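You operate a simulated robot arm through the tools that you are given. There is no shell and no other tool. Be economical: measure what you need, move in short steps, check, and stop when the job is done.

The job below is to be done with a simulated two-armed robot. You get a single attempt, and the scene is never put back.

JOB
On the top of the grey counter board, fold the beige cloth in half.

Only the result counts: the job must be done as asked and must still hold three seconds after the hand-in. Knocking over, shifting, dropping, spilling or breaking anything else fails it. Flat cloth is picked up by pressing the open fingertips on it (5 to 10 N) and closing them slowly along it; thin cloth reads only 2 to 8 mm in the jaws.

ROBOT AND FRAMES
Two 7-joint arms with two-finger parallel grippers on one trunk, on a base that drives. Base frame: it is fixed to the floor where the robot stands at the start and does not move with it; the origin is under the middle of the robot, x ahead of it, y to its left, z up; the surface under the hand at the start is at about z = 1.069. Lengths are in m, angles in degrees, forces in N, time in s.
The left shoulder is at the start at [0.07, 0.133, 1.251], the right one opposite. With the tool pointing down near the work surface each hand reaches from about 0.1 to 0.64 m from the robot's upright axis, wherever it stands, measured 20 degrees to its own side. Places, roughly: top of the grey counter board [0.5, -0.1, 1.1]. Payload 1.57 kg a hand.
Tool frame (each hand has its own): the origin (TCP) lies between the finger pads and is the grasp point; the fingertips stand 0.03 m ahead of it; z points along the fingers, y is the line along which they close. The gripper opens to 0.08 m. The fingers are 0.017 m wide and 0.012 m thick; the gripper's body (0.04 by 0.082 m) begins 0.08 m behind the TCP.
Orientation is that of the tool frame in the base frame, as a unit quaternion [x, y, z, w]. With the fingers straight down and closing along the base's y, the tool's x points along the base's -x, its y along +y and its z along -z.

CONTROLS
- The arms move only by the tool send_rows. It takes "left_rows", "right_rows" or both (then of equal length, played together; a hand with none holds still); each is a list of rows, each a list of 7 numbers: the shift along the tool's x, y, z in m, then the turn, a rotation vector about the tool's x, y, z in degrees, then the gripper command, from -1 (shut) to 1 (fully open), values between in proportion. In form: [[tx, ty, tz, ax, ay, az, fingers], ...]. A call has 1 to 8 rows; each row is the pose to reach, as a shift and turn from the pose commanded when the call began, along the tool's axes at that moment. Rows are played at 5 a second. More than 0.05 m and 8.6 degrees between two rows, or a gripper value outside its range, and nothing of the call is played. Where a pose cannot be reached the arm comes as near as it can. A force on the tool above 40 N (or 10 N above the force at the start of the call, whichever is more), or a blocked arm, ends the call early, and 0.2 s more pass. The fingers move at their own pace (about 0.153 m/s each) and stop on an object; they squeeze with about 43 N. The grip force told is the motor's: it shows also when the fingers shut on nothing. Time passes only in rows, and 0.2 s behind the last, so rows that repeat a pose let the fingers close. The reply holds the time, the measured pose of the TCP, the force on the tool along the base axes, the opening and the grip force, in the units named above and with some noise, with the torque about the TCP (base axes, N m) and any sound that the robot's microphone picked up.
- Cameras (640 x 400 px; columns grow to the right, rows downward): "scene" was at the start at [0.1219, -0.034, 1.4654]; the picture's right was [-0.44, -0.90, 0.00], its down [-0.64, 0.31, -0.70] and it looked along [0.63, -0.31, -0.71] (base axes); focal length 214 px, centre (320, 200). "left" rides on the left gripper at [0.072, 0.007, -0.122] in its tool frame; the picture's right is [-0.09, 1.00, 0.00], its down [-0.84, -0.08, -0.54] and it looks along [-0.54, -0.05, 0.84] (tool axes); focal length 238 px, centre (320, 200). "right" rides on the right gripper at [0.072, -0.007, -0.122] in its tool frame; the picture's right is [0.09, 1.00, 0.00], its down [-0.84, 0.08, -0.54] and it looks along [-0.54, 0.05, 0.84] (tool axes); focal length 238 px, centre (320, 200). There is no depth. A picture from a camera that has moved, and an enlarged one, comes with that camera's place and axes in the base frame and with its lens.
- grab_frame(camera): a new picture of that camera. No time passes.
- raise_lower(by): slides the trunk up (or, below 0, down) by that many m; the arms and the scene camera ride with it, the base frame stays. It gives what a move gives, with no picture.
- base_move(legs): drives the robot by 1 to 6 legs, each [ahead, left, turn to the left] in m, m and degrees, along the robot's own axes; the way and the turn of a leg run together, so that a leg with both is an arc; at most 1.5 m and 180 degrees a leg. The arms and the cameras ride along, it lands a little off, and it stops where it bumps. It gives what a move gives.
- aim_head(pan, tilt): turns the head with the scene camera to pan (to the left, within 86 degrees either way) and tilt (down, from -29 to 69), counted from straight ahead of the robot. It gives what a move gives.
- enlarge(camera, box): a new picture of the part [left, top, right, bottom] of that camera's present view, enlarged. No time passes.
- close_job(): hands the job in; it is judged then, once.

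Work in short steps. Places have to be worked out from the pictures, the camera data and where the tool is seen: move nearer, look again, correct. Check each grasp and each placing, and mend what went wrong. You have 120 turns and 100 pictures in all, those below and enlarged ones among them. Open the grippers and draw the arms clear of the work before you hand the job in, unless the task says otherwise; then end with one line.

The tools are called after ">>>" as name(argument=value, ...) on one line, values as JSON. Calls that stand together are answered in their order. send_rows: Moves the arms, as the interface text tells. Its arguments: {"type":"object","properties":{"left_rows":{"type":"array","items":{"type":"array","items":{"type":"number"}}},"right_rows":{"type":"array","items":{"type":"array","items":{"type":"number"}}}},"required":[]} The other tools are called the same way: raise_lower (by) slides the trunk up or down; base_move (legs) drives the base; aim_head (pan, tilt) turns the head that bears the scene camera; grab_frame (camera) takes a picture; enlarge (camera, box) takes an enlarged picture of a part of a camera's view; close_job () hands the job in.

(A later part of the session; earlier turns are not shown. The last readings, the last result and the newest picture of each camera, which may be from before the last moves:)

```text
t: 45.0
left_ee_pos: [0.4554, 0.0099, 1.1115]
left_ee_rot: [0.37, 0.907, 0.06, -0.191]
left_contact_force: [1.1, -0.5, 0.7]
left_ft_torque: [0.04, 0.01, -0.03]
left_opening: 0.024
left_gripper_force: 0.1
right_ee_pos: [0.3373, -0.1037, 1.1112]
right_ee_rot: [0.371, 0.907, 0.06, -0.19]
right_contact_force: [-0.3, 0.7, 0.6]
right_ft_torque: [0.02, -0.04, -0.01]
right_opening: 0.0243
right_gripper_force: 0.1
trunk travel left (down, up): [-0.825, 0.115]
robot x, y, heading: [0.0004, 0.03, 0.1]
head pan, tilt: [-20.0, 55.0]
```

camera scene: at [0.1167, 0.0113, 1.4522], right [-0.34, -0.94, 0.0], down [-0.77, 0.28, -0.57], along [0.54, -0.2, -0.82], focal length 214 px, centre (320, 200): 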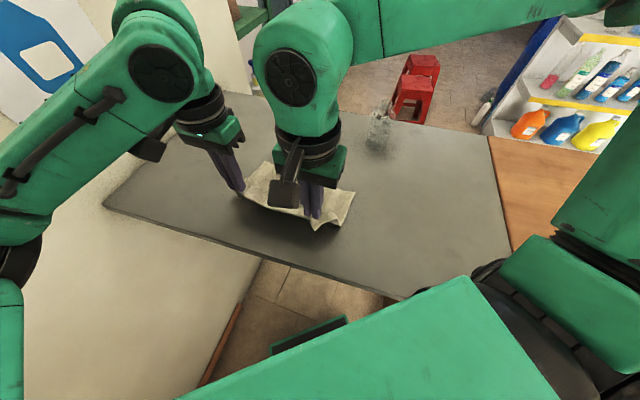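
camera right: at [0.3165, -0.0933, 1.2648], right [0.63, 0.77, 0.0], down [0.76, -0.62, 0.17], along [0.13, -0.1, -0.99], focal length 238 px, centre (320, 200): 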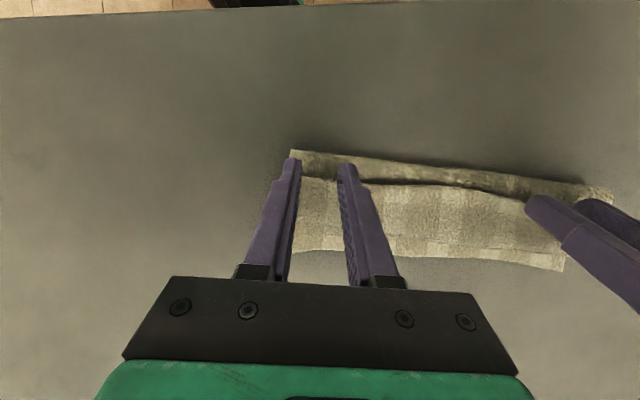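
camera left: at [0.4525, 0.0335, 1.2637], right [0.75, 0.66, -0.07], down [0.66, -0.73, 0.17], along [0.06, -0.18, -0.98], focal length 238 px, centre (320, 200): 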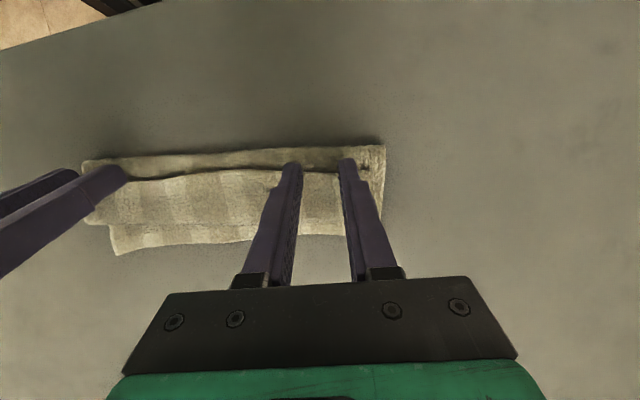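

Contact is just beginning (0.6 N), so I go down another 1.5 mm and close slowly.

>>> send_rows(left_rows=[[-0.0006, 0, 0.0014, 0, 0, 0, -0.4], [-0.0006, 0, 0.0014, 0, 0, 0, -0.5], [-0.0006, 0, 0.0014, 0, 0, 0, -0.6], [-0.0006, 0, 0.0014, 0, 0, 0, -0.7], [-0.0006, 0, 0.0014, 0, 0, 0, -0.8], [-0.0006, 0, 0.0014, 0, 0, 0, -0.9], [-0.0006, 0, 0.0014, 0, 0, 0, -1], [-0.0006, 0, 0.0014, 0, 0, 0, -1]], right_rows=[[-0.0006, 0, 0.0014, 0, 0, 0, -0.4], [-0.0006, 0, 0.0014, 0, 0, 0, -0.5], [-0.0006, 0, 0.0014, 0, 0, 0, -0.6], [-0.0006, 0, 0.0014, 0, 0, 0, -0.7], [-0.0006, 0, 0.0014, 0, 0, 0, -0.8], [-0.0006, 0, 0.0014, 0, 0, 0, -0.9], [-0.0006, 0, 0.0014, 0, 0, 0, -1], [-0.0006, 0, 0.0014, 0, 0, 0, -1]])

```text
t: 46.8
left_ee_pos: [0.4564, 0.0094, 1.1114]
left_ee_rot: [0.371, 0.907, 0.059, -0.192]
left_contact_force: [0.1, 0.4, 1.2]
left_ft_torque: [-0.03, -0.01, 0.04]
left_opening: 0.0028
left_gripper_force: 24.8
right_ee_pos: [0.3377, -0.1031, 1.1101]
right_ee_rot: [0.371, 0.907, 0.06, -0.189]
right_contact_force: [1.0, 0.5, 0.3]
right_ft_torque: [0.01, -0.01, 0.01]
right_opening: 0.0
right_gripper_force: 21.5
trunk travel left (down, up): [-0.825, 0.115]
robot x, y, heading: [-0.0024, 0.0344, -0.1]
head pan, tilt: [-20.0, 55.0]
```

The left holds cloth (2.8 mm), but the right shut on nothing. I reopen the right and press about 2 mm deeper, slightly further in.

>>> send_rows(right_rows=[[0.002, 0, -0.004, 0, 0, 0, -0.4], [0.002, 0, -0.004, 0, 0, 0, -0.4], [-0.0025, 0, 0.001, 0, 0, 0, -0.4], [-0.003, 0, 0.0015, 0, 0, 0, -0.4], [-0.003, 0, 0.0015, 0, 0, 0, -0.4]])

>>> enlarge(camera="right", box=[240, 110, 400, 230])

```text
t: 48.0
left_ee_pos: [0.4535, 0.0096, 1.1111]
left_ee_rot: [0.37, 0.907, 0.06, -0.192]
left_contact_force: [-0.4, 0.2, 1.8]
left_ft_torque: [0.0, -0.01, 0.0]
left_opening: 0.0032
left_gripper_force: 23.9
right_ee_pos: [0.3386, -0.1062, 1.1076]
right_ee_rot: [0.371, 0.907, 0.06, -0.19]
right_contact_force: [-0.1, 0.2, 2.7]
right_ft_torque: [0.02, 0.05, 0.03]
right_opening: 0.0241
right_gripper_force: 0.1
trunk travel left (down, up): [-0.825, 0.115]
robot x, y, heading: [-0.0046, 0.0343, 0.0]
head pan, tilt: [-20.0, 55.0]
```

```text
3.33 times, centred on (320, 170) of right
camera zoom: at [0.3245, -0.0944, 1.2497], right [0.63, 0.77, 0.0], down [0.76, -0.62, 0.17], along [0.13, -0.1, -0.99], focal length 794 px, centre (320, 300)
```

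zoom: 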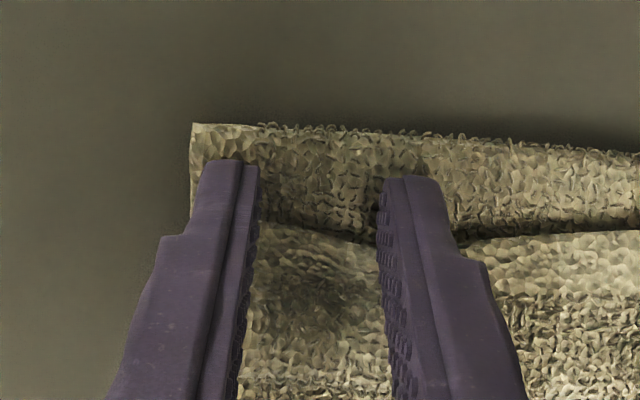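

The right now presses 2.7 N on the edge, so I close it slowly.

>>> send_rows(right_rows=[[0, 0, 0, 0, 0, 0, -0.5], [0, 0, 0, 0, 0, 0, -0.6], [0, 0, 0, 0, 0, 0, -0.7], [0, 0, 0, 0, 0, 0, -0.8], [0, 0, 0, 0, 0, 0, -0.9], [0, 0, 0, 0, 0, 0, -1], [0, 0, 0, 0, 0, 0, -1]])

>>> enlarge(camera="right", box=[240, 110, 400, 230])

```text
t: 49.6
left_ee_pos: [0.4547, 0.0111, 1.1103]
left_ee_rot: [0.37, 0.907, 0.06, -0.192]
left_contact_force: [0.0, 0.2, 1.4]
left_ft_torque: [0.0, -0.01, 0.0]
left_opening: 0.0027
left_gripper_force: 23.9
right_ee_pos: [0.3385, -0.1049, 1.1071]
right_ee_rot: [0.37, 0.907, 0.06, -0.19]
right_contact_force: [0.3, -0.4, 1.4]
right_ft_torque: [0.01, 0.04, 0.01]
right_opening: 0.0
right_gripper_force: 21.0
trunk travel left (down, up): [-0.825, 0.115]
robot x, y, heading: [-0.0007, 0.0361, 0.1]
head pan, tilt: [-20.0, 55.0]
```

```text
3.33 times, centred on (320, 170) of right
camera zoom: at [0.3245, -0.0944, 1.2496], right [0.63, 0.78, 0.0], down [0.76, -0.62, 0.17], along [0.13, -0.1, -0.99], focal length 794 px, centre (320, 300)
```

zoom: 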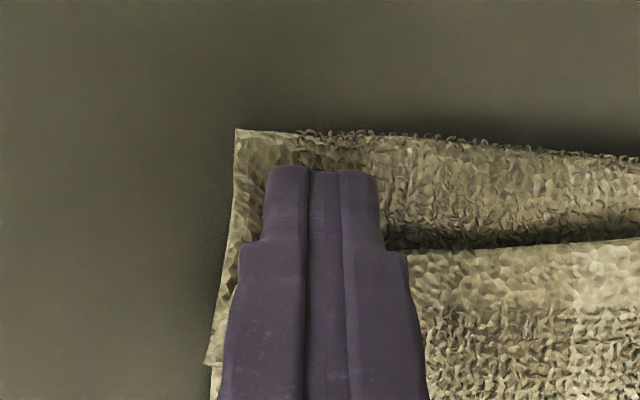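

It slipped again without gathering, so I reopen wider, press to around 5 N and shift 5 mm inward along the edge.

>>> send_rows(right_rows=[[0.002, 0.005, -0.005, 0, 0, 0, -0.3], [0.002, 0.005, -0.005, 0, 0, 0, -0.3], [-0.001, 0.005, 0.0005, 0, 0, 0, -0.3], [-0.0022, 0.005, 0.0012, 0, 0, 0, -0.3], [-0.0022, 0.005, 0.0015, 0, 0, 0, -0.3]])

```text
t: 50.8
left_ee_pos: [0.4554, 0.0115, 1.1107]
left_ee_rot: [0.37, 0.907, 0.06, -0.193]
left_contact_force: [0.3, 0.5, 0.6]
left_ft_torque: [-0.03, 0.0, 0.02]
left_opening: 0.003
left_gripper_force: 24.4
right_ee_pos: [0.3423, -0.1027, 1.1059]
right_ee_rot: [0.37, 0.907, 0.06, -0.19]
right_contact_force: [-1.3, 0.3, 4.4]
right_ft_torque: [0.0, 0.04, 0.01]
right_opening: 0.0282
right_gripper_force: 0.1
trunk travel left (down, up): [-0.825, 0.115]
robot x, y, heading: [-0.0006, 0.0352, -0.2]
head pan, tilt: [-20.0, 55.0]
```

At 4.4 N I close slowly.

>>> send_rows(right_rows=[[-0.0002, 0, 0.0005, 0, 0, 0, -0.4], [-0.0002, 0, 0.0005, 0, 0, 0, -0.5], [-0.0002, 0, 0.0005, 0, 0, 0, -0.6], [-0.0002, 0, 0.0005, 0, 0, 0, -0.7], [-0.0002, 0, 0.0005, 0, 0, 0, -0.8], [-0.0002, 0, 0.0005, 0, 0, 0, -0.9], [-0.0002, 0, 0.0005, 0, 0, 0, -1], [-0.0002, 0, 0.0005, 0, 0, 0, -1]])

>>> enlarge(camera="right", box=[240, 110, 400, 230])

```text
t: 52.6
left_ee_pos: [0.4542, 0.0115, 1.111]
left_ee_rot: [0.37, 0.907, 0.059, -0.192]
left_contact_force: [0.0, -1.2, 0.9]
left_ft_torque: [-0.01, 0.01, 0.05]
left_opening: 0.0029
left_gripper_force: 23.7
right_ee_pos: [0.3425, -0.1034, 1.1065]
right_ee_rot: [0.37, 0.907, 0.06, -0.19]
right_contact_force: [1.2, 0.2, 9.1]
right_ft_torque: [-0.01, 0.06, -0.01]
right_opening: 0.0062
right_gripper_force: 25.6
trunk travel left (down, up): [-0.825, 0.115]
robot x, y, heading: [-0.0003, 0.0359, -0.2]
head pan, tilt: [-20.0, 55.0]
```

```text
3.33 times, centred on (320, 170) of right
camera zoom: at [0.3282, -0.0919, 1.2473], right [0.63, 0.77, 0.0], down [0.76, -0.62, 0.17], along [0.14, -0.1, -0.99], focal length 794 px, centre (320, 300)
```

zoom: 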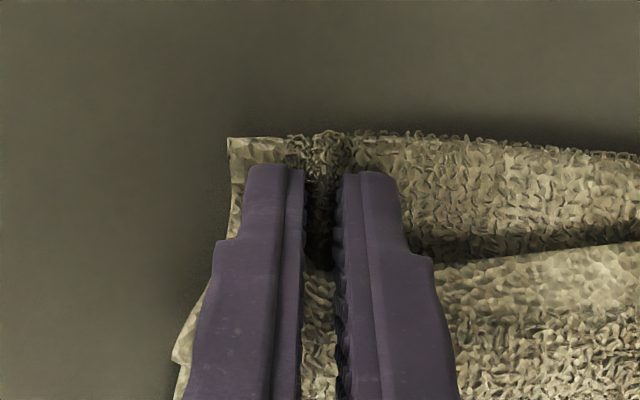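

It reads 6.2 mm, and layer two may be caught as well. I lift both 2.5 cm and look.

>>> send_rows(left_rows=[[0.005, 0, -0.0115, 0, 0, 0, -1], [0.01, 0, -0.023, 0, 0, 0, -1], [0.01, 0, -0.023, 0, 0, 0, -1]], right_rows=[[0.005, 0, -0.0115, 0, 0, 0, -1], [0.01, 0, -0.023, 0, 0, 0, -1], [0.01, 0, -0.023, 0, 0, 0, -1]])

>>> enlarge(camera="scene", box=[225, 120, 365, 225])

```text
t: 53.4
left_ee_pos: [0.4563, 0.0095, 1.1362]
left_ee_rot: [0.371, 0.907, 0.059, -0.192]
left_contact_force: [-0.2, -0.6, -0.7]
left_ft_torque: [0.0, 0.0, 0.01]
left_opening: 0.0027
left_gripper_force: 24.3
right_ee_pos: [0.3438, -0.1033, 1.1294]
right_ee_rot: [0.37, 0.907, 0.06, -0.191]
right_contact_force: [-0.8, 0.2, -0.6]
right_ft_torque: [0.06, 0.02, -0.08]
right_opening: 0.0059
right_gripper_force: 25.8
trunk travel left (down, up): [-0.825, 0.115]
robot x, y, heading: [0.0026, 0.0337, 0.1]
head pan, tilt: [-20.0, 55.0]
```

```text
3.81 times, centred on (295, 172) of scene
camera zoom: at [0.117, 0.0118, 1.4522], right [-0.34, -0.94, 0.0], down [-0.77, 0.28, -0.57], along [0.54, -0.2, -0.82], focal length 817 px, centre (415, 305)
```

zoom: 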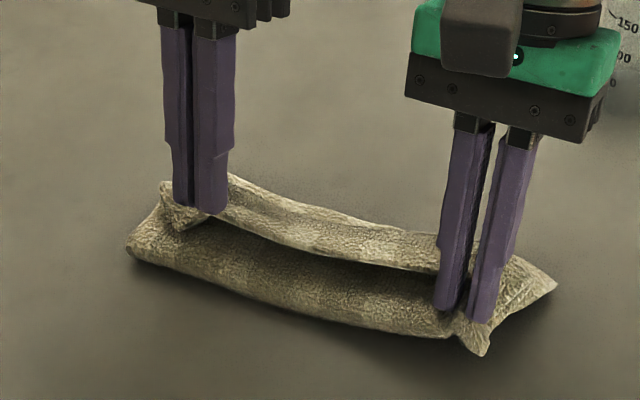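

The left holds just the hem, but the right caught the layer below too. I lower and open the right, then raise the left further so the hem stands apart for a clean right pinch.

>>> send_rows(left_rows=[[0, 0, 0, 0, 0, 0, -1], [0, 0, 0, 0, 0, 0, -1], [0, 0, 0, 0, 0, 0, -1], [0.004, 0, -0.01, 0, 0, 0, -1], [0.008, 0, -0.02, 0, 0, 0, -1], [0.008, 0, -0.02, 0, 0, 0, -1]], right_rows=[[-0.005, 0, 0.011, 0, 0, 0, -1], [-0.008, 0, 0.02, 0, 0, 0, -0.6], [-0.008, 0, 0.02, 0, 0, 0, -0.2], [0.0, 0, -0.005, 0, 0, 0, -0.2], [0.012, 0, -0.03, 0, 0, 0, -0.2], [0.012, 0, -0.03, 0, 0, 0, -0.2]])

>>> enlarge(camera="scene", box=[225, 120, 365, 225])

>>> grab_frame(camera="right")

```text
t: 54.8
left_ee_pos: [0.4575, 0.0114, 1.1574]
left_ee_rot: [0.37, 0.907, 0.059, -0.192]
left_contact_force: [-0.3, 0.3, 0.2]
left_ft_torque: [-0.01, 0.01, 0.0]
left_opening: 0.0028
left_gripper_force: 24.3
right_ee_pos: [0.3434, -0.1031, 1.162]
right_ee_rot: [0.37, 0.907, 0.059, -0.191]
right_contact_force: [-0.7, 0.3, -0.6]
right_ft_torque: [0.01, -0.02, 0.0]
right_opening: 0.0321
right_gripper_force: 0.0
trunk travel left (down, up): [-0.825, 0.115]
robot x, y, heading: [-0.0039, 0.0316, -0.2]
head pan, tilt: [-20.0, 55.0]
```

```text
3.81 times, centred on (295, 172) of scene
camera zoom: at [0.1173, 0.0117, 1.4522], right [-0.34, -0.94, 0.0], down [-0.77, 0.28, -0.57], along [0.54, -0.2, -0.82], focal length 817 px, centre (415, 305)
```

zoom: 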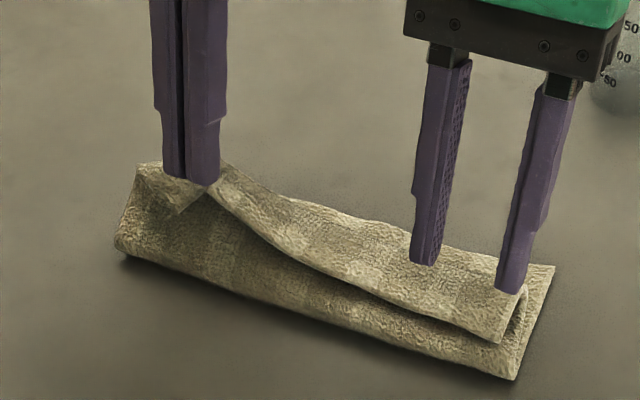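

```text
34 pictures are left
camera right: at [0.3297, -0.0912, 1.3035], right [0.63, 0.78, 0.0], down [0.76, -0.62, 0.17], along [0.13, -0.1, -0.99], focal length 238 px, centre (320, 200)
```

right: 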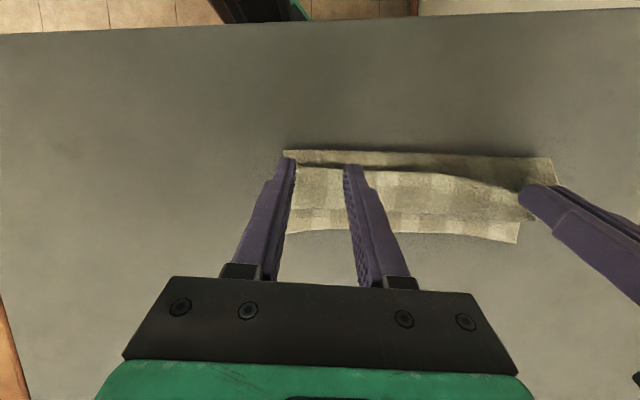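

The left still holds only a few mm of the hem edge. Since the cloth is springy, I carry the left corner alone over past the far edge while taking its tilt out, hoping it unrolls the hem along its length.

>>> send_rows(left_rows=[[-0.0075, 0, -0.026, 0, -6, 0, -1], [-0.0208, 0, -0.0381, 0, -12, 0, -1], [-0.0422, 0, -0.0309, 0, -18, 0, -1], [-0.0656, 0, -0.0141, 0, -23, 0, -1], [-0.0656, 0, -0.0141, 0, -23, 0, -1]])

>>> enlarge(camera="scene", box=[225, 120, 365, 225])

>>> grab_frame(camera="right")

```text
t: 56.0
left_ee_pos: [0.5044, -0.035, 1.1436]
left_ee_rot: [0.374, 0.927, -0.016, -0.007]
left_contact_force: [-0.4, 0.3, 0.2]
left_ft_torque: [0.0, 0.01, 0.03]
left_opening: 0.0028
left_gripper_force: 24.2
right_ee_pos: [0.3432, -0.1039, 1.1615]
right_ee_rot: [0.37, 0.907, 0.06, -0.191]
right_contact_force: [-0.7, 1.2, 0.5]
right_ft_torque: [-0.02, 0.01, 0.01]
right_opening: 0.0321
right_gripper_force: 0.0
trunk travel left (down, up): [-0.825, 0.115]
robot x, y, heading: [-0.0004, 0.0363, 0.0]
head pan, tilt: [-20.0, 55.0]
```

```text
3.81 times, centred on (295, 172) of scene
camera zoom: at [0.1163, 0.0114, 1.4523], right [-0.34, -0.94, 0.0], down [-0.77, 0.28, -0.57], along [0.54, -0.2, -0.82], focal length 817 px, centre (415, 305)
```

zoom: 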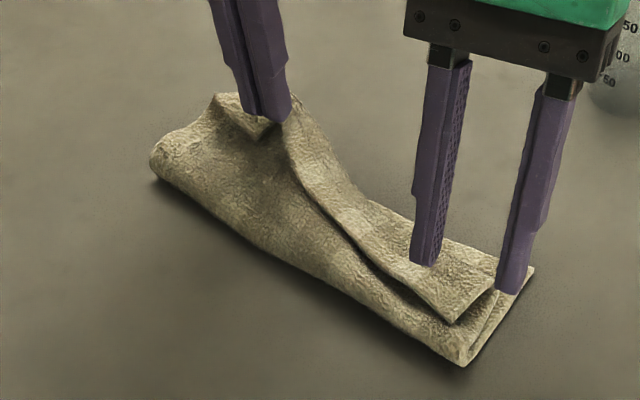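

```text
32 pictures are left
camera right: at [0.3289, -0.0916, 1.3034], right [0.63, 0.78, 0.0], down [0.76, -0.62, 0.17], along [0.13, -0.1, -0.99], focal length 238 px, centre (320, 200)
```

right: 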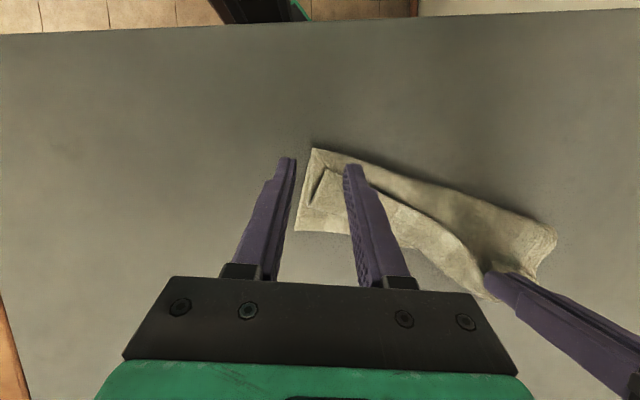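

The left half unrolled nicely; only the right corner flap (near (.339, -.095)) is still turned back, and the cloth has rotated a little. I set the right hand upright over that flap's corner for a light pinch.

>>> send_rows(right_rows=[[-0.006, 0.007, 0.008, 0, -7, 4, -0.4], [-0.012, 0.014, 0.017, 0, -14, 8, -0.4], [-0.0187, 0.0221, 0.0317, 0, -21, 11, -0.4], [-0.0187, 0.0221, 0.0317, 0, -23, 12, -0.4]])

>>> enlarge(camera="right", box=[220, 80, 460, 230])

```text
t: 57.0
left_ee_pos: [0.5033, -0.036, 1.1433]
left_ee_rot: [0.375, 0.927, -0.016, -0.008]
left_contact_force: [0.9, 0.5, 0.5]
left_ft_torque: [0.02, 0.03, 0.0]
left_opening: 0.0032
left_gripper_force: 24.2
right_ee_pos: [0.3624, -0.0904, 1.1247]
right_ee_rot: [0.467, 0.883, -0.035, -0.011]
right_contact_force: [0.2, 0.1, 0.0]
right_ft_torque: [-0.02, -0.01, -0.03]
right_opening: 0.024
right_gripper_force: 0.1
trunk travel left (down, up): [-0.825, 0.115]
robot x, y, heading: [-0.0019, 0.0345, 0.0]
head pan, tilt: [-20.0, 55.0]
```

```text
2.67 times, centred on (340, 155) of right
camera zoom: at [0.3239, -0.0286, 1.247], right [0.77, 0.63, -0.07], down [0.56, -0.62, 0.55], along [0.3, -0.46, -0.83], focal length 636 px, centre (267, 320)
```

zoom: 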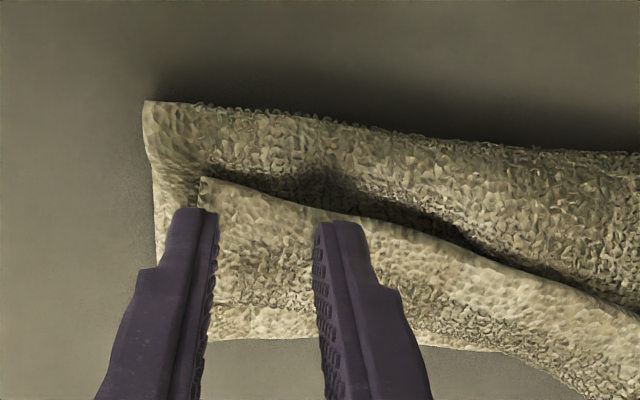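

The flap corner shows just in front of the fingers. I shift 6 mm further onto the flap and lower to contact.

>>> send_rows(right_rows=[[-0.0067, 0.003, 0.003, 0, 0, 0, -0.4], [-0.0067, 0.003, 0.008, 0, 0, 0, -0.4], [-0.0067, 0.003, 0.011, 0, 0, 0, -0.4], [-0.0067, 0.003, 0.011, 0, 0, 0, -0.4]])

```text
t: 58.0
left_ee_pos: [0.5037, -0.0354, 1.143]
left_ee_rot: [0.375, 0.927, -0.015, -0.007]
left_contact_force: [-0.1, 0.2, -0.4]
left_ft_torque: [0.01, 0.0, -0.01]
left_opening: 0.003
left_gripper_force: 23.8
right_ee_pos: [0.3685, -0.0953, 1.115]
right_ee_rot: [0.467, 0.883, -0.035, -0.011]
right_contact_force: [0.7, 0.1, -0.2]
right_ft_torque: [0.0, 0.0, 0.02]
right_opening: 0.0242
right_gripper_force: 0.0
trunk travel left (down, up): [-0.825, 0.115]
robot x, y, heading: [-0.0015, 0.0314, -0.2]
head pan, tilt: [-20.0, 55.0]
```

There is no contact yet at tip z ≈ 1.085, so I go down another 4 mm.

>>> send_rows(right_rows=[[0, 0, 0.002, 0, 0, 0, -0.4], [0, 0, 0.004, 0, 0, 0, -0.4], [0, 0, 0.004, 0, 0, 0, -0.4]])

```text
t: 58.8
left_ee_pos: [0.5046, -0.0355, 1.1428]
left_ee_rot: [0.374, 0.927, -0.016, -0.007]
left_contact_force: [-0.5, -0.2, -0.8]
left_ft_torque: [0.01, -0.01, 0.0]
left_opening: 0.0028
left_gripper_force: 24.6
right_ee_pos: [0.3677, -0.0954, 1.111]
right_ee_rot: [0.467, 0.883, -0.036, -0.012]
right_contact_force: [-0.5, 0.6, 2.7]
right_ft_torque: [0.04, 0.0, 0.01]
right_opening: 0.0239
right_gripper_force: 0.0
trunk travel left (down, up): [-0.825, 0.115]
robot x, y, heading: [-0.0009, 0.032, 0.1]
head pan, tilt: [-20.0, 55.0]
```

At 2.7 N I close slowly, then lift a little.

>>> send_rows(right_rows=[[0, 0, 0, 0, 0, 0, -0.5], [0, 0, 0, 0, 0, 0, -0.6], [0, 0, 0, 0, 0, 0, -0.7], [0, 0, 0, 0, 0, 0, -0.8], [0, 0, 0, 0, 0, 0, -0.9], [0, 0, 0, 0, 0, 0, -1], [0, 0, 0, 0, 0, 0, -1], [0, 0, -0.01, 0, 0, 0, -1]])

```text
t: 60.6
left_ee_pos: [0.5036, -0.0354, 1.1429]
left_ee_rot: [0.375, 0.927, -0.016, -0.007]
left_contact_force: [0.2, -0.2, -0.2]
left_ft_torque: [-0.01, -0.01, -0.02]
left_opening: 0.0027
left_gripper_force: 24.4
right_ee_pos: [0.3697, -0.0957, 1.1206]
right_ee_rot: [0.467, 0.883, -0.035, -0.012]
right_contact_force: [-0.7, 0.2, 0.2]
right_ft_torque: [0.03, -0.02, 0.05]
right_opening: 0.0039
right_gripper_force: 24.5
trunk travel left (down, up): [-0.825, 0.115]
robot x, y, heading: [-0.004, 0.0359, -0.1]
head pan, tilt: [-20.0, 55.0]
```

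It reads 3.9 mm, so just the flap is held. I carry the right corner up and over towards B, with the left moving a bit further out at the same time.

>>> send_rows(left_rows=[[-0.004, -0.001, -0.002, 0, 0, 0, -1], [-0.01, -0.002, -0.002, 0, 0, 0, -1], [-0.016, -0.003, 0.0, 0, 0, 0, -1], [-0.021, -0.004, 0.005, 0, 0, 0, -1], [-0.0245, -0.0055, 0.01, 0, 0, 0, -1], [-0.0245, -0.0055, 0.01, 0, 0, 0, -1]], right_rows=[[-0.006, -0.001, -0.025, 0, 2, 0, -1], [-0.02, -0.003, -0.042, 0, 5, 0, -1], [-0.038, -0.005, -0.045, 0, 8, 0, -1], [-0.058, -0.007, -0.035, 0, 12, 0, -1], [-0.0784, -0.0095, -0.015, 0, 15, 0, -1], [-0.0784, -0.0095, -0.015, 0, 15, 0, -1]])

>>> enlarge(camera="scene", box=[225, 120, 365, 225])

>>> grab_frame(camera="right")

```text
t: 62.0
left_ee_pos: [0.5174, -0.0549, 1.1346]
left_ee_rot: [0.375, 0.927, -0.016, -0.008]
left_contact_force: [0.7, 0.3, -0.2]
left_ft_torque: [0.0, 0.0, -0.03]
left_opening: 0.003
left_gripper_force: 24.3
right_ee_pos: [0.4064, -0.1641, 1.1368]
right_ee_rot: [0.467, 0.875, 0.026, -0.126]
right_contact_force: [-0.3, 0.4, -0.7]
right_ft_torque: [0.01, -0.03, 0.01]
right_opening: 0.0036
right_gripper_force: 24.4
trunk travel left (down, up): [-0.825, 0.115]
robot x, y, heading: [0.0039, 0.036, -0.2]
head pan, tilt: [-20.0, 55.0]
```

```text
3.81 times, centred on (295, 172) of scene
camera zoom: at [0.1164, 0.0125, 1.4523], right [-0.34, -0.94, 0.0], down [-0.77, 0.28, -0.57], along [0.54, -0.2, -0.82], focal length 817 px, centre (415, 305)
```

zoom: 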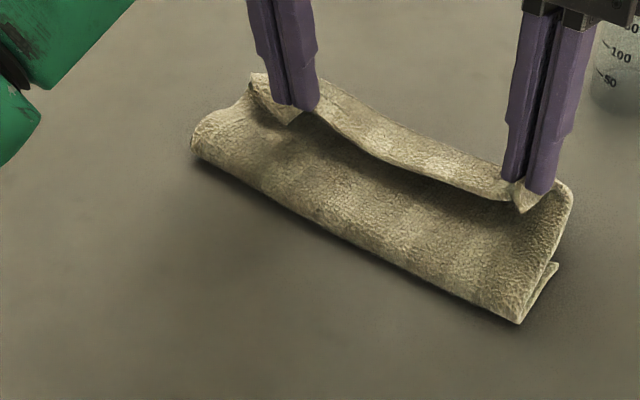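

```text
29 pictures are left
camera right: at [0.3875, -0.1308, 1.2739], right [0.77, 0.63, -0.05], down [0.61, -0.72, 0.31], along [0.16, -0.27, -0.95], focal length 238 px, centre (320, 200)
```

right: 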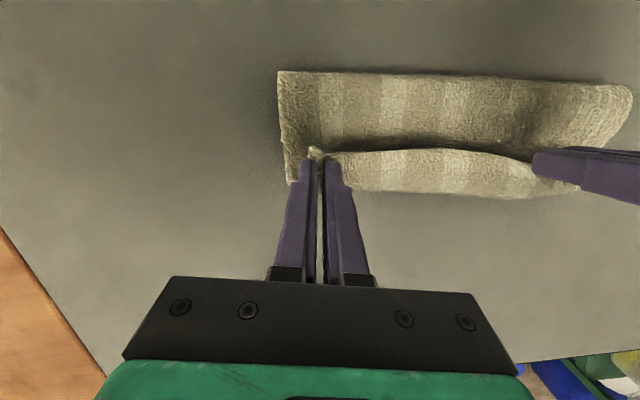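

Both corners are over now, with only a ~2.5 cm hem left. I extend a little further, lower, and release; then I will unroll the hem by pressing on it lightly and sliding it forward.

>>> send_rows(left_rows=[[-0.01, -0.002, 0.004, 0, 0, 0, -1], [-0.0195, -0.0044, 0.013, 0, 0, 0, -1], [-0.0195, -0.0044, 0.013, 0, 0, 0, -1], [-0.0195, -0.0044, 0.013, 0, 0, 0, -0.4], [-0.0195, -0.0044, 0.013, 0, 0, 0, 0], [-0.0195, -0.0044, -0.02, 0, 0, 0, 0], [-0.0195, -0.0044, -0.05, 0, 0, 0, 0]], right_rows=[[-0.0125, 0, 0.004, 0, 0, 0, -1], [-0.0245, 0, 0.0141, 0, 0, 0, -1], [-0.0245, 0, 0.0141, 0, 0, 0, -1], [-0.0245, 0, 0.0141, 0, 0, 0, -0.4], [-0.0245, 0, 0.0141, 0, 0, 0, 0], [-0.016, 0, -0.018, 0, 0, 0, 0], [-0.008, 0, -0.047, 0, 0, 0, 0]])

>>> enlarge(camera="scene", box=[225, 110, 365, 215])

>>> grab_frame(camera="right")

```text
t: 63.6
left_ee_pos: [0.5209, -0.0589, 1.1419]
left_ee_rot: [0.375, 0.927, -0.016, -0.006]
left_contact_force: [-0.5, -0.8, 0.2]
left_ft_torque: [-0.01, -0.03, 0.0]
left_opening: 0.04
left_gripper_force: 0.1
left hand out of reach, approached as far as the arm can: row 2, 3, 4, 5, 6, 7
right_ee_pos: [0.4201, -0.1796, 1.1811]
right_ee_rot: [0.467, 0.875, 0.026, -0.126]
right_contact_force: [-0.4, -0.1, 0.4]
right_ft_torque: [0.02, -0.02, -0.02]
right_opening: 0.04
right_gripper_force: 0.0
trunk travel left (down, up): [-0.825, 0.115]
robot x, y, heading: [-0.0005, 0.0353, -0.0]
head pan, tilt: [-20.0, 55.0]
```

```text
3.81 times, centred on (295, 162) of scene
camera zoom: at [0.1156, 0.0124, 1.4523], right [-0.34, -0.94, 0.0], down [-0.77, 0.28, -0.57], along [0.54, -0.2, -0.82], focal length 817 px, centre (415, 343)
```

zoom: 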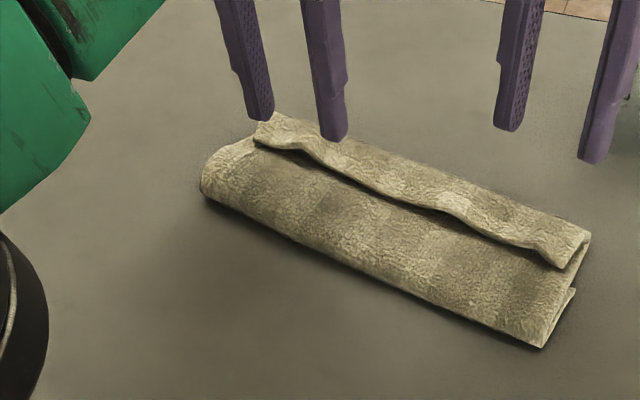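

```text
27 pictures are left
camera right: at [0.4009, -0.1448, 1.317], right [0.77, 0.63, -0.05], down [0.61, -0.72, 0.31], along [0.16, -0.27, -0.95], focal length 238 px, centre (320, 200)
```

right: 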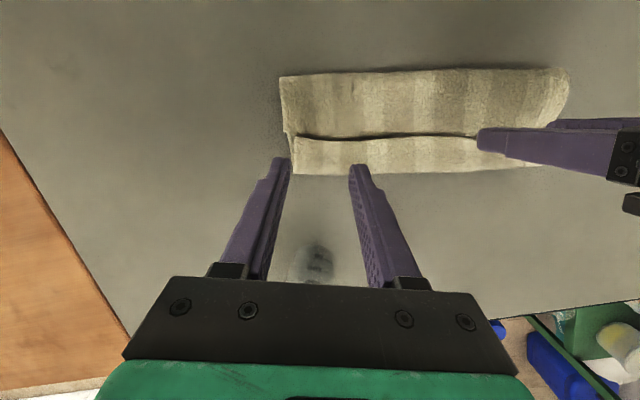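

The hem is now about 3.5 cm, but the cloth lies too far out for the left hand. I will pinch it by the near fold (all layers together) and drag it closer; first I line up over the fold.

>>> send_rows(left_rows=[[0.012, 0.003, 0.0, 0, 0, 2, 0], [0.024, 0.007, 0.0, 0, 0, 4, 0], [0.035, 0.0098, 0.008, 0, 0, 5, 0], [0.035, 0.0098, 0.015, 0, 0, 5, 0]], right_rows=[[0.016, 0.001, 0.018, 0, -5, -2, 0], [0.032, 0.002, 0.036, 0, -10, -4, 0], [0.0478, 0.0036, 0.055, 0, -15, -6, 0], [0.0478, 0.0036, 0.0688, 0, -15, -6, 0]])

>>> grab_frame(camera="left")

```text
t: 64.6
left_ee_pos: [0.5026, -0.0283, 1.1268]
left_ee_rot: [0.415, 0.91, -0.016, -0.007]
left_contact_force: [0.2, 1.1, -1.0]
left_ft_torque: [-0.02, 0.04, 0.03]
left_opening: 0.04
left_gripper_force: 0.1
right_ee_pos: [0.3862, -0.1274, 1.1259]
right_ee_rot: [0.421, 0.907, -0.029, -0.009]
right_contact_force: [0.6, -0.7, 0.1]
right_ft_torque: [0.0, -0.01, 0.0]
right_opening: 0.0398
right_gripper_force: 0.1
trunk travel left (down, up): [-0.825, 0.115]
robot x, y, heading: [0.0011, 0.0373, 0.2]
head pan, tilt: [-20.0, 55.0]
```

```text
26 pictures are left
camera left: at [0.465, 0.0324, 1.2466], right [0.81, 0.58, -0.03], down [0.5, -0.67, 0.54], along [0.29, -0.46, -0.84], focal length 238 px, centre (320, 200)
```

left: 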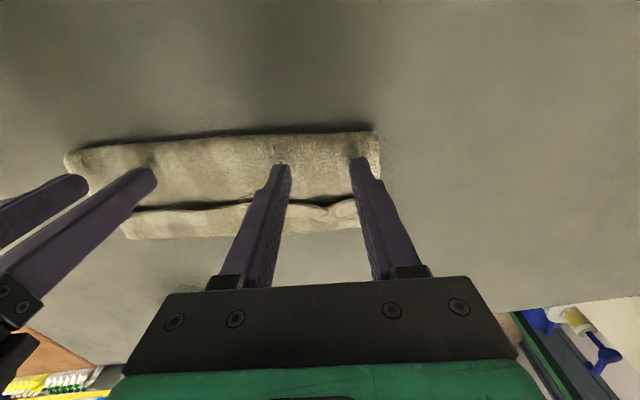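

The fingers stand over the body between fold and hem. I lower to press both layers lightly and try a press-and-drag towards the robot: whichever layer slips, the result helps.

>>> send_rows(left_rows=[[0, 0, 0.009, 0, 0, 0, 0], [0, 0, 0.018, 0, 0, 0, 0], [0, 0, 0.02, 0, 0, 0, 0]], right_rows=[[0, 0, 0.009, 0, 0, 0, 0], [0, 0, 0.017, 0, 0, 0, 0], [0, 0, 0.019, 0, 0, 0, 0]])

```text
t: 65.4
left_ee_pos: [0.5021, -0.0309, 1.1074]
left_ee_rot: [0.414, 0.91, -0.015, -0.006]
left_contact_force: [0.3, 0.7, 1.8]
left_ft_torque: [0.0, -0.03, 0.01]
left_opening: 0.04
left_gripper_force: 0.0
right_ee_pos: [0.3829, -0.1267, 1.1074]
right_ee_rot: [0.422, 0.906, -0.029, -0.009]
right_contact_force: [0.7, -0.9, 1.8]
right_ft_torque: [0.02, -0.08, -0.01]
right_opening: 0.0401
right_gripper_force: 0.0
trunk travel left (down, up): [-0.825, 0.115]
robot x, y, heading: [0.0022, 0.0318, -0.2]
head pan, tilt: [-20.0, 55.0]
```

Now I press about 2 mm more and drag 8 cm towards the robot.

>>> send_rows(left_rows=[[0, 0, 0.0022, 0, 0, 0, 0], [0.013, 0, 0.0022, 0, 0, 0, 0], [0.027, 0, 0.0022, 0, 0, 0, 0], [0.04, 0, 0.0022, 0, 0, 0, 0], [0.053, 0, 0.0022, 0, 0, 0, 0], [0.067, 0, 0.0022, 0, 0, 0, 0], [0.08, 0, 0.0022, 0, 0, 0, 0]], right_rows=[[0, 0, 0.0022, 0, 0, 0, 0], [0.013, 0, 0.0022, 0, 0, 0, 0], [0.027, 0, 0.0022, 0, 0, 0, 0], [0.04, 0, 0.0022, 0, 0, 0, 0], [0.053, 0, 0.0022, 0, 0, 0, 0], [0.067, 0, 0.0022, 0, 0, 0, 0], [0.08, 0, 0.0022, 0, 0, 0, 0]])

>>> enlarge(camera="scene", box=[225, 120, 365, 225])

>>> grab_frame(camera="left")

```text
t: 67.0
left_ee_pos: [0.4484, 0.0298, 1.1061]
left_ee_rot: [0.415, 0.91, -0.015, -0.006]
left_contact_force: [-0.5, -1.4, 6.1]
left_ft_torque: [0.0, -0.09, -0.02]
left_opening: 0.0396
left_gripper_force: 0.2
right_ee_pos: [0.3307, -0.0658, 1.1052]
right_ee_rot: [0.421, 0.907, -0.028, -0.009]
right_contact_force: [2.8, -2.6, 17.8]
right_ft_torque: [0.12, -0.39, -0.07]
right_opening: 0.0394
right_gripper_force: 0.1
trunk travel left (down, up): [-0.825, 0.115]
robot x, y, heading: [-0.0027, 0.0377, -0.1]
head pan, tilt: [-20.0, 55.0]
```

```text
3.81 times, centred on (295, 172) of scene
camera zoom: at [0.1145, 0.0115, 1.4525], right [-0.34, -0.94, 0.0], down [-0.77, 0.28, -0.57], along [0.54, -0.2, -0.82], focal length 817 px, centre (415, 305)
```

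zoom: 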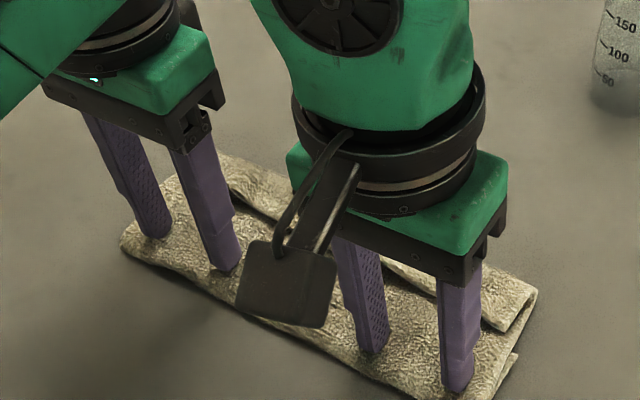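

```text
24 pictures are left
camera left: at [0.4102, 0.0918, 1.2261], right [0.81, 0.58, -0.03], down [0.5, -0.67, 0.55], along [0.3, -0.46, -0.84], focal length 238 px, centre (320, 200)
```

left: 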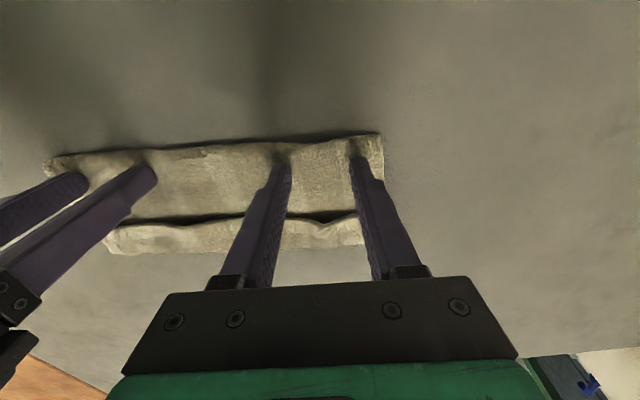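

The whole cloth slid nearer as one. I keep the left pressing the body as an anchor and bring the right over the hem, to push its top layer forward.

>>> send_rows(right_rows=[[0, 0, -0.025, 0, 0, 0, 0], [-0.02, 0.008, -0.025, 0, 0, 0, 0], [-0.04, 0.016, -0.025, 0, 0, 0, 0], [-0.0556, 0.0224, -0.025, 0, 0, 0, 0], [-0.0556, 0.0224, -0.01, 0, 0, 0, 0], [-0.0556, 0.0224, -0.004, 0, 0, 0, 0], [-0.0556, 0.0224, -0.004, 0, 0, 0, 0]])

>>> grab_frame(camera="right")

```text
t: 68.6
left_ee_pos: [0.4493, 0.0298, 1.106]
left_ee_rot: [0.415, 0.91, -0.016, -0.006]
left_contact_force: [-1.0, 0.3, 5.8]
left_ft_torque: [0.12, -0.08, 0.05]
left_opening: 0.0393
left_gripper_force: 0.1
right_ee_pos: [0.3841, -0.0935, 1.1076]
right_ee_rot: [0.421, 0.907, -0.029, -0.009]
right_contact_force: [0.2, 0.1, 3.0]
right_ft_torque: [0.05, -0.05, -0.01]
right_opening: 0.04
right_gripper_force: 0.1
trunk travel left (down, up): [-0.825, 0.115]
robot x, y, heading: [0.0004, 0.0326, 0.1]
head pan, tilt: [-20.0, 55.0]
```

```text
23 pictures are left
camera right: at [0.3373, -0.0388, 1.2299], right [0.7, 0.71, -0.06], down [0.62, -0.57, 0.54], along [0.35, -0.42, -0.84], focal length 238 px, centre (320, 200)
```

right: 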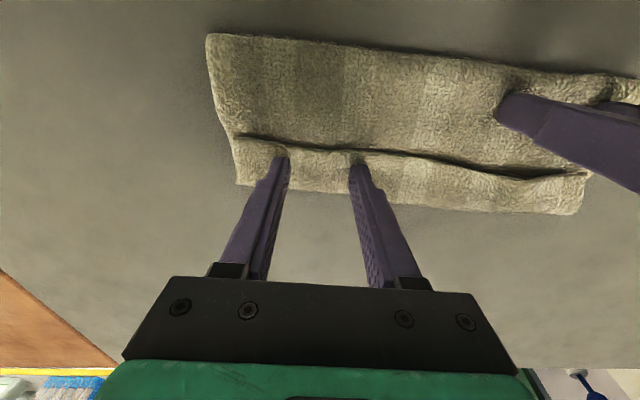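

The right fingertips press 3 N on the hem. I slide them 6 cm forward.

>>> send_rows(right_rows=[[-0.01, 0, 0.0003, 0, 0, 0, 0], [-0.02, 0, 0.0003, 0, 0, 0, 0], [-0.03, 0, 0.0003, 0, 0, 0, 0], [-0.04, 0, 0.0003, 0, 0, 0, 0], [-0.05, 0, 0.0003, 0, 0, 0, 0], [-0.06, 0, 0.0003, 0, 0, 0, 0]])

>>> grab_frame(camera="right")

```text
t: 70.0
left_ee_pos: [0.4495, 0.0293, 1.1059]
left_ee_rot: [0.414, 0.91, -0.015, -0.006]
left_contact_force: [-2.6, 0.9, 6.6]
left_ft_torque: [0.09, -0.04, 0.03]
left_opening: 0.0393
left_gripper_force: 0.1
right_ee_pos: [0.4224, -0.1411, 1.1071]
right_ee_rot: [0.421, 0.906, -0.028, -0.009]
right_contact_force: [1.1, 0.8, 1.0]
right_ft_torque: [0.0, 0.01, -0.02]
right_opening: 0.04
right_gripper_force: 0.1
trunk travel left (down, up): [-0.825, 0.115]
robot x, y, heading: [-0.0004, 0.0341, 0.0]
head pan, tilt: [-20.0, 55.0]
```

```text
22 pictures are left
camera right: at [0.3762, -0.0851, 1.2291], right [0.7, 0.71, -0.06], down [0.62, -0.57, 0.54], along [0.35, -0.42, -0.84], focal length 238 px, centre (320, 200)
```

right: 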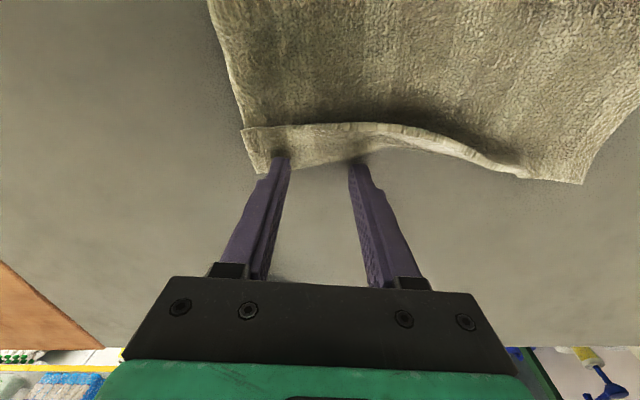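

The unrolling works: the left part of the hem is already flat. I press slightly more and slide another 4.5 cm.

>>> send_rows(right_rows=[[-0.003, 0, 0.0012, 0, 0, 0, 0], [-0.013, 0, 0.0012, 0, 0, 0, 0], [-0.024, 0, 0.0014, 0, 0, 0, 0], [-0.035, 0, 0.0014, 0, 0, 0, 0], [-0.045, 0, 0.0014, 0, 0, 0, 0]])

>>> grab_frame(camera="right")

```text
t: 71.2
left_ee_pos: [0.4503, 0.0293, 1.1056]
left_ee_rot: [0.415, 0.91, -0.015, -0.006]
left_contact_force: [-1.1, 1.4, 6.2]
left_ft_torque: [0.12, 0.0, 0.06]
left_opening: 0.0392
left_gripper_force: 0.0
right_ee_pos: [0.4523, -0.1735, 1.1052]
right_ee_rot: [0.421, 0.907, -0.028, -0.01]
right_contact_force: [0.1, 0.3, 0.5]
right_ft_torque: [-0.01, -0.01, 0.01]
right_opening: 0.04
right_gripper_force: 0.1
trunk travel left (down, up): [-0.825, 0.115]
robot x, y, heading: [-0.0019, 0.0363, 0.0]
head pan, tilt: [-20.0, 55.0]
```

```text
21 pictures are left
camera right: at [0.4057, -0.1183, 1.228], right [0.7, 0.71, -0.06], down [0.62, -0.57, 0.54], along [0.35, -0.42, -0.84], focal length 238 px, centre (320, 200)
```

right: 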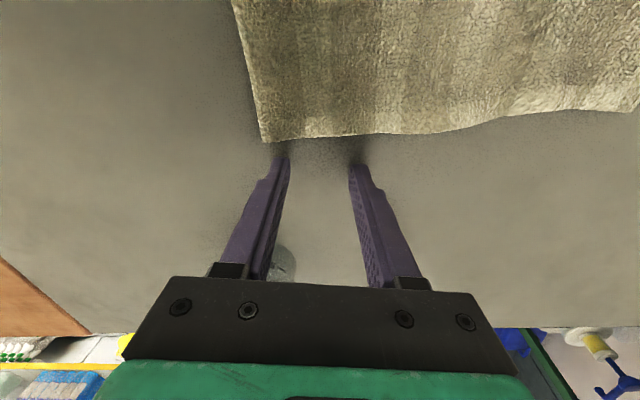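

The hem is completely unrolled. I lift both hands and take an overview to measure how far the top layer overhangs the lower one.

>>> send_rows(left_rows=[[0, 0, -0.04, 0, 0, 0, 0], [0, 0, -0.08, 0, 0, 0, 0], [0, 0, -0.08, 0, 0, 0, 0]], right_rows=[[0, 0, -0.04, 0, 0, 0, 0], [0, 0, -0.08, 0, 0, 0, 0], [0.03, -0.03, -0.09, 0, 0, 0, 0]])

>>> enlarge(camera="scene", box=[225, 120, 365, 225])

>>> grab_frame(camera="left")

```text
t: 72.0
left_ee_pos: [0.451, 0.0309, 1.1863]
left_ee_rot: [0.415, 0.91, -0.016, -0.006]
left_contact_force: [0.4, -0.7, -0.7]
left_ft_torque: [0.0, -0.05, 0.03]
left_opening: 0.0401
left_gripper_force: 0.0
right_ee_pos: [0.4144, -0.1666, 1.1936]
right_ee_rot: [0.421, 0.907, -0.028, -0.008]
right_contact_force: [-0.6, -0.6, 0.3]
right_ft_torque: [0.01, -0.02, 0.0]
right_opening: 0.0399
right_gripper_force: 0.1
trunk travel left (down, up): [-0.825, 0.115]
robot x, y, heading: [-0.0031, 0.0332, 0.1]
head pan, tilt: [-20.0, 55.0]
```

```text
3.81 times, centred on (295, 172) of scene
camera zoom: at [0.1139, 0.011, 1.4524], right [-0.34, -0.94, 0.0], down [-0.77, 0.28, -0.57], along [0.54, -0.2, -0.82], focal length 817 px, centre (415, 305)
```

zoom: 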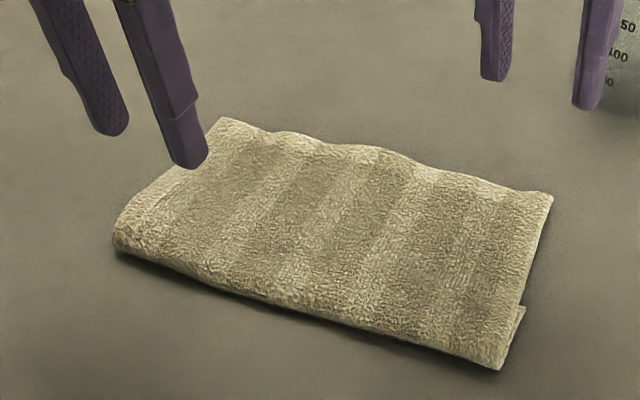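

```text
19 pictures are left
camera left: at [0.4121, 0.0935, 1.3066], right [0.81, 0.58, -0.03], down [0.5, -0.67, 0.55], along [0.3, -0.46, -0.84], focal length 238 px, centre (320, 200)
```

left: 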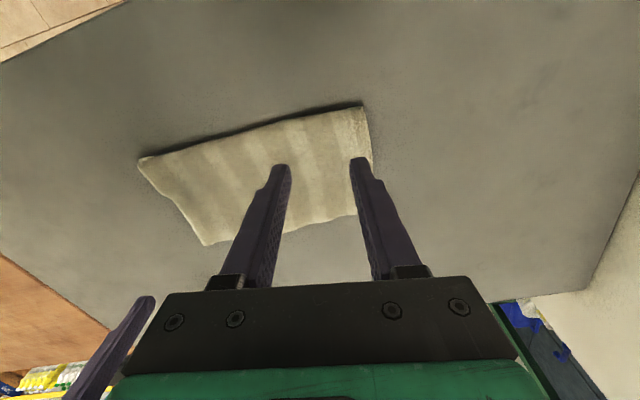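

The cloth now lies flat with a clean fold. The top layer is about 12.8 cm deep, the lower one about 4.5 cm, and they should be 9.2 cm each. I will pinch the top's far edge (C, D), whose strip now points the natural way, and bring it back about 7 cm so the fold rolls; first I line up.

>>> send_rows(left_rows=[[-0.025, 0.003, 0.015, 0, 0, -2, 0], [-0.05, 0.006, 0.03, 0, 0, -4, 0], [-0.075, 0.009, 0.05, 0, 0, -7, 0], [-0.0935, 0.0115, 0.071, 0, 0, -9, 0], [-0.0935, 0.0115, 0.071, 0, 0, -9, 0]], right_rows=[[-0.001, 0.004, 0.02, 0, 0, -2, 0], [-0.002, 0.009, 0.04, 0, 0, -4, 0], [-0.003, 0.013, 0.06, 0, 0, -7, 0], [-0.0035, 0.0175, 0.0786, 0, 0, -9, 0], [-0.0035, 0.0175, 0.0786, 0, 0, -9, 0]])

>>> grab_frame(camera="left")

>>> grab_frame(camera="right")

```text
t: 73.2
left_ee_pos: [0.5199, -0.0328, 1.1144]
left_ee_rot: [0.341, 0.94, -0.015, -0.008]
left_contact_force: [0.9, -0.5, -0.1]
left_ft_torque: [-0.01, -0.01, 0.01]
left_opening: 0.0398
left_gripper_force: 0.1
right_ee_pos: [0.4259, -0.1617, 1.1185]
right_ee_rot: [0.347, 0.937, -0.027, -0.012]
right_contact_force: [-0.1, 0.7, -0.2]
right_ft_torque: [0.01, 0.01, 0.01]
right_opening: 0.0401
right_gripper_force: 0.0
trunk travel left (down, up): [-0.825, 0.115]
robot x, y, heading: [0.0005, 0.0323, -0.1]
head pan, tilt: [-20.0, 55.0]
```

```text
18 pictures are left
camera left: at [0.4728, 0.0222, 1.2347], right [0.71, 0.7, -0.03], down [0.6, -0.58, 0.54], along [0.36, -0.41, -0.84], focal length 238 px, centre (320, 200)
```

left: 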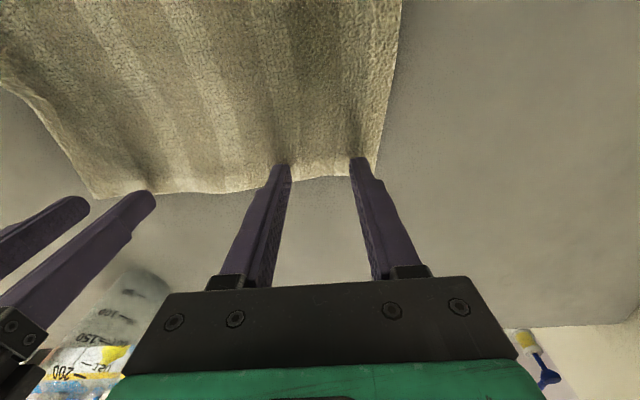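

```text
17 pictures are left
camera right: at [0.3736, -0.1154, 1.2409], right [0.58, 0.81, -0.06], down [0.71, -0.46, 0.53], along [0.41, -0.35, -0.84], focal length 238 px, centre (320, 200)
```

right: 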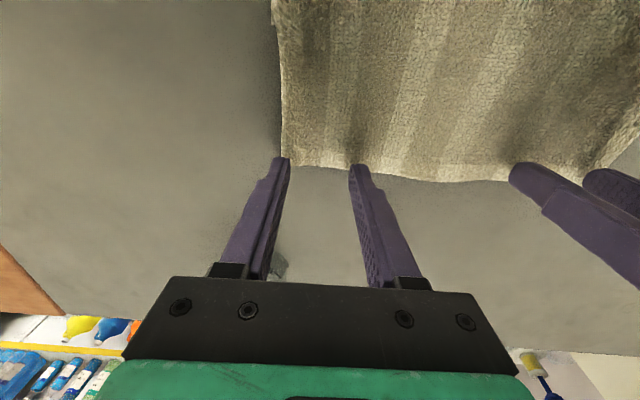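

Alignment is good (insets 1.4 cm and 1.0 cm). I lower both to touch.

>>> send_rows(left_rows=[[-0.003, 0, 0.006, 0, 0, 0, 0], [-0.003, 0, 0.0118, 0, 0, 0, 0], [-0.003, 0, 0.0118, 0, 0, 0, 0]], right_rows=[[0, 0.005, 0.008, 0, 0, 0, 0], [0, 0.005, 0.0155, 0, 0, 0, 0], [0, 0.005, 0.0155, 0, 0, 0, 0]])

```text
t: 74.0
left_ee_pos: [0.5211, -0.0358, 1.1034]
left_ee_rot: [0.343, 0.939, -0.015, -0.007]
left_contact_force: [-0.7, 0.4, 3.1]
left_ft_torque: [0.06, -0.01, 0.02]
left_opening: 0.0401
left_gripper_force: 0.1
right_ee_pos: [0.4282, -0.1574, 1.1038]
right_ee_rot: [0.349, 0.937, -0.026, -0.011]
right_contact_force: [0.5, -1.1, 11.5]
right_ft_torque: [0.23, -0.18, -0.04]
right_opening: 0.0396
right_gripper_force: 0.1
trunk travel left (down, up): [-0.825, 0.115]
robot x, y, heading: [0.0026, 0.0341, -0.2]
head pan, tilt: [-20.0, 55.0]
```

The left presses 3 N and the right 11.5 N. I even these out (left down 1.2 mm, right up 0.8 mm) and close slowly.

>>> send_rows(left_rows=[[0, 0, 0.0012, 0, 0, 0, 0], [0, 0, 0.0012, 0, 0, 0, -0.15], [0, 0, 0.0012, 0, 0, 0, -0.3], [0, 0, 0.0012, 0, 0, 0, -0.45], [0, 0, 0.0012, 0, 0, 0, -0.6], [0, 0, 0.0012, 0, 0, 0, -0.75], [0, 0, 0.0012, 0, 0, 0, -0.9], [0, 0, 0.0012, 0, 0, 0, -1]], right_rows=[[0, 0, -0.0008, 0, 0, 0, 0], [0, 0, -0.0008, 0, 0, 0, -0.15], [0, 0, -0.0008, 0, 0, 0, -0.3], [0, 0, -0.0008, 0, 0, 0, -0.45], [0, 0, -0.0008, 0, 0, 0, -0.6], [0, 0, -0.0008, 0, 0, 0, -0.75], [0, 0, -0.0008, 0, 0, 0, -0.9], [0, 0, -0.0008, 0, 0, 0, -1]])

```text
t: 75.8
left_ee_pos: [0.5198, -0.0346, 1.1028]
left_ee_rot: [0.343, 0.939, -0.016, -0.007]
left_contact_force: [-3.3, -5.0, 9.6]
left_ft_torque: [-0.09, 0.13, 0.11]
left_opening: 0.0033
left_gripper_force: 24.2
right_ee_pos: [0.426, -0.1575, 1.1019]
right_ee_rot: [0.349, 0.937, -0.026, -0.011]
right_contact_force: [4.7, 6.5, 1.1]
right_ft_torque: [0.18, -0.14, -0.04]
right_opening: 0.0065
right_gripper_force: 26.1
trunk travel left (down, up): [-0.825, 0.115]
robot x, y, heading: [-0.0027, 0.0336, -0.1]
head pan, tilt: [-20.0, 55.0]
```

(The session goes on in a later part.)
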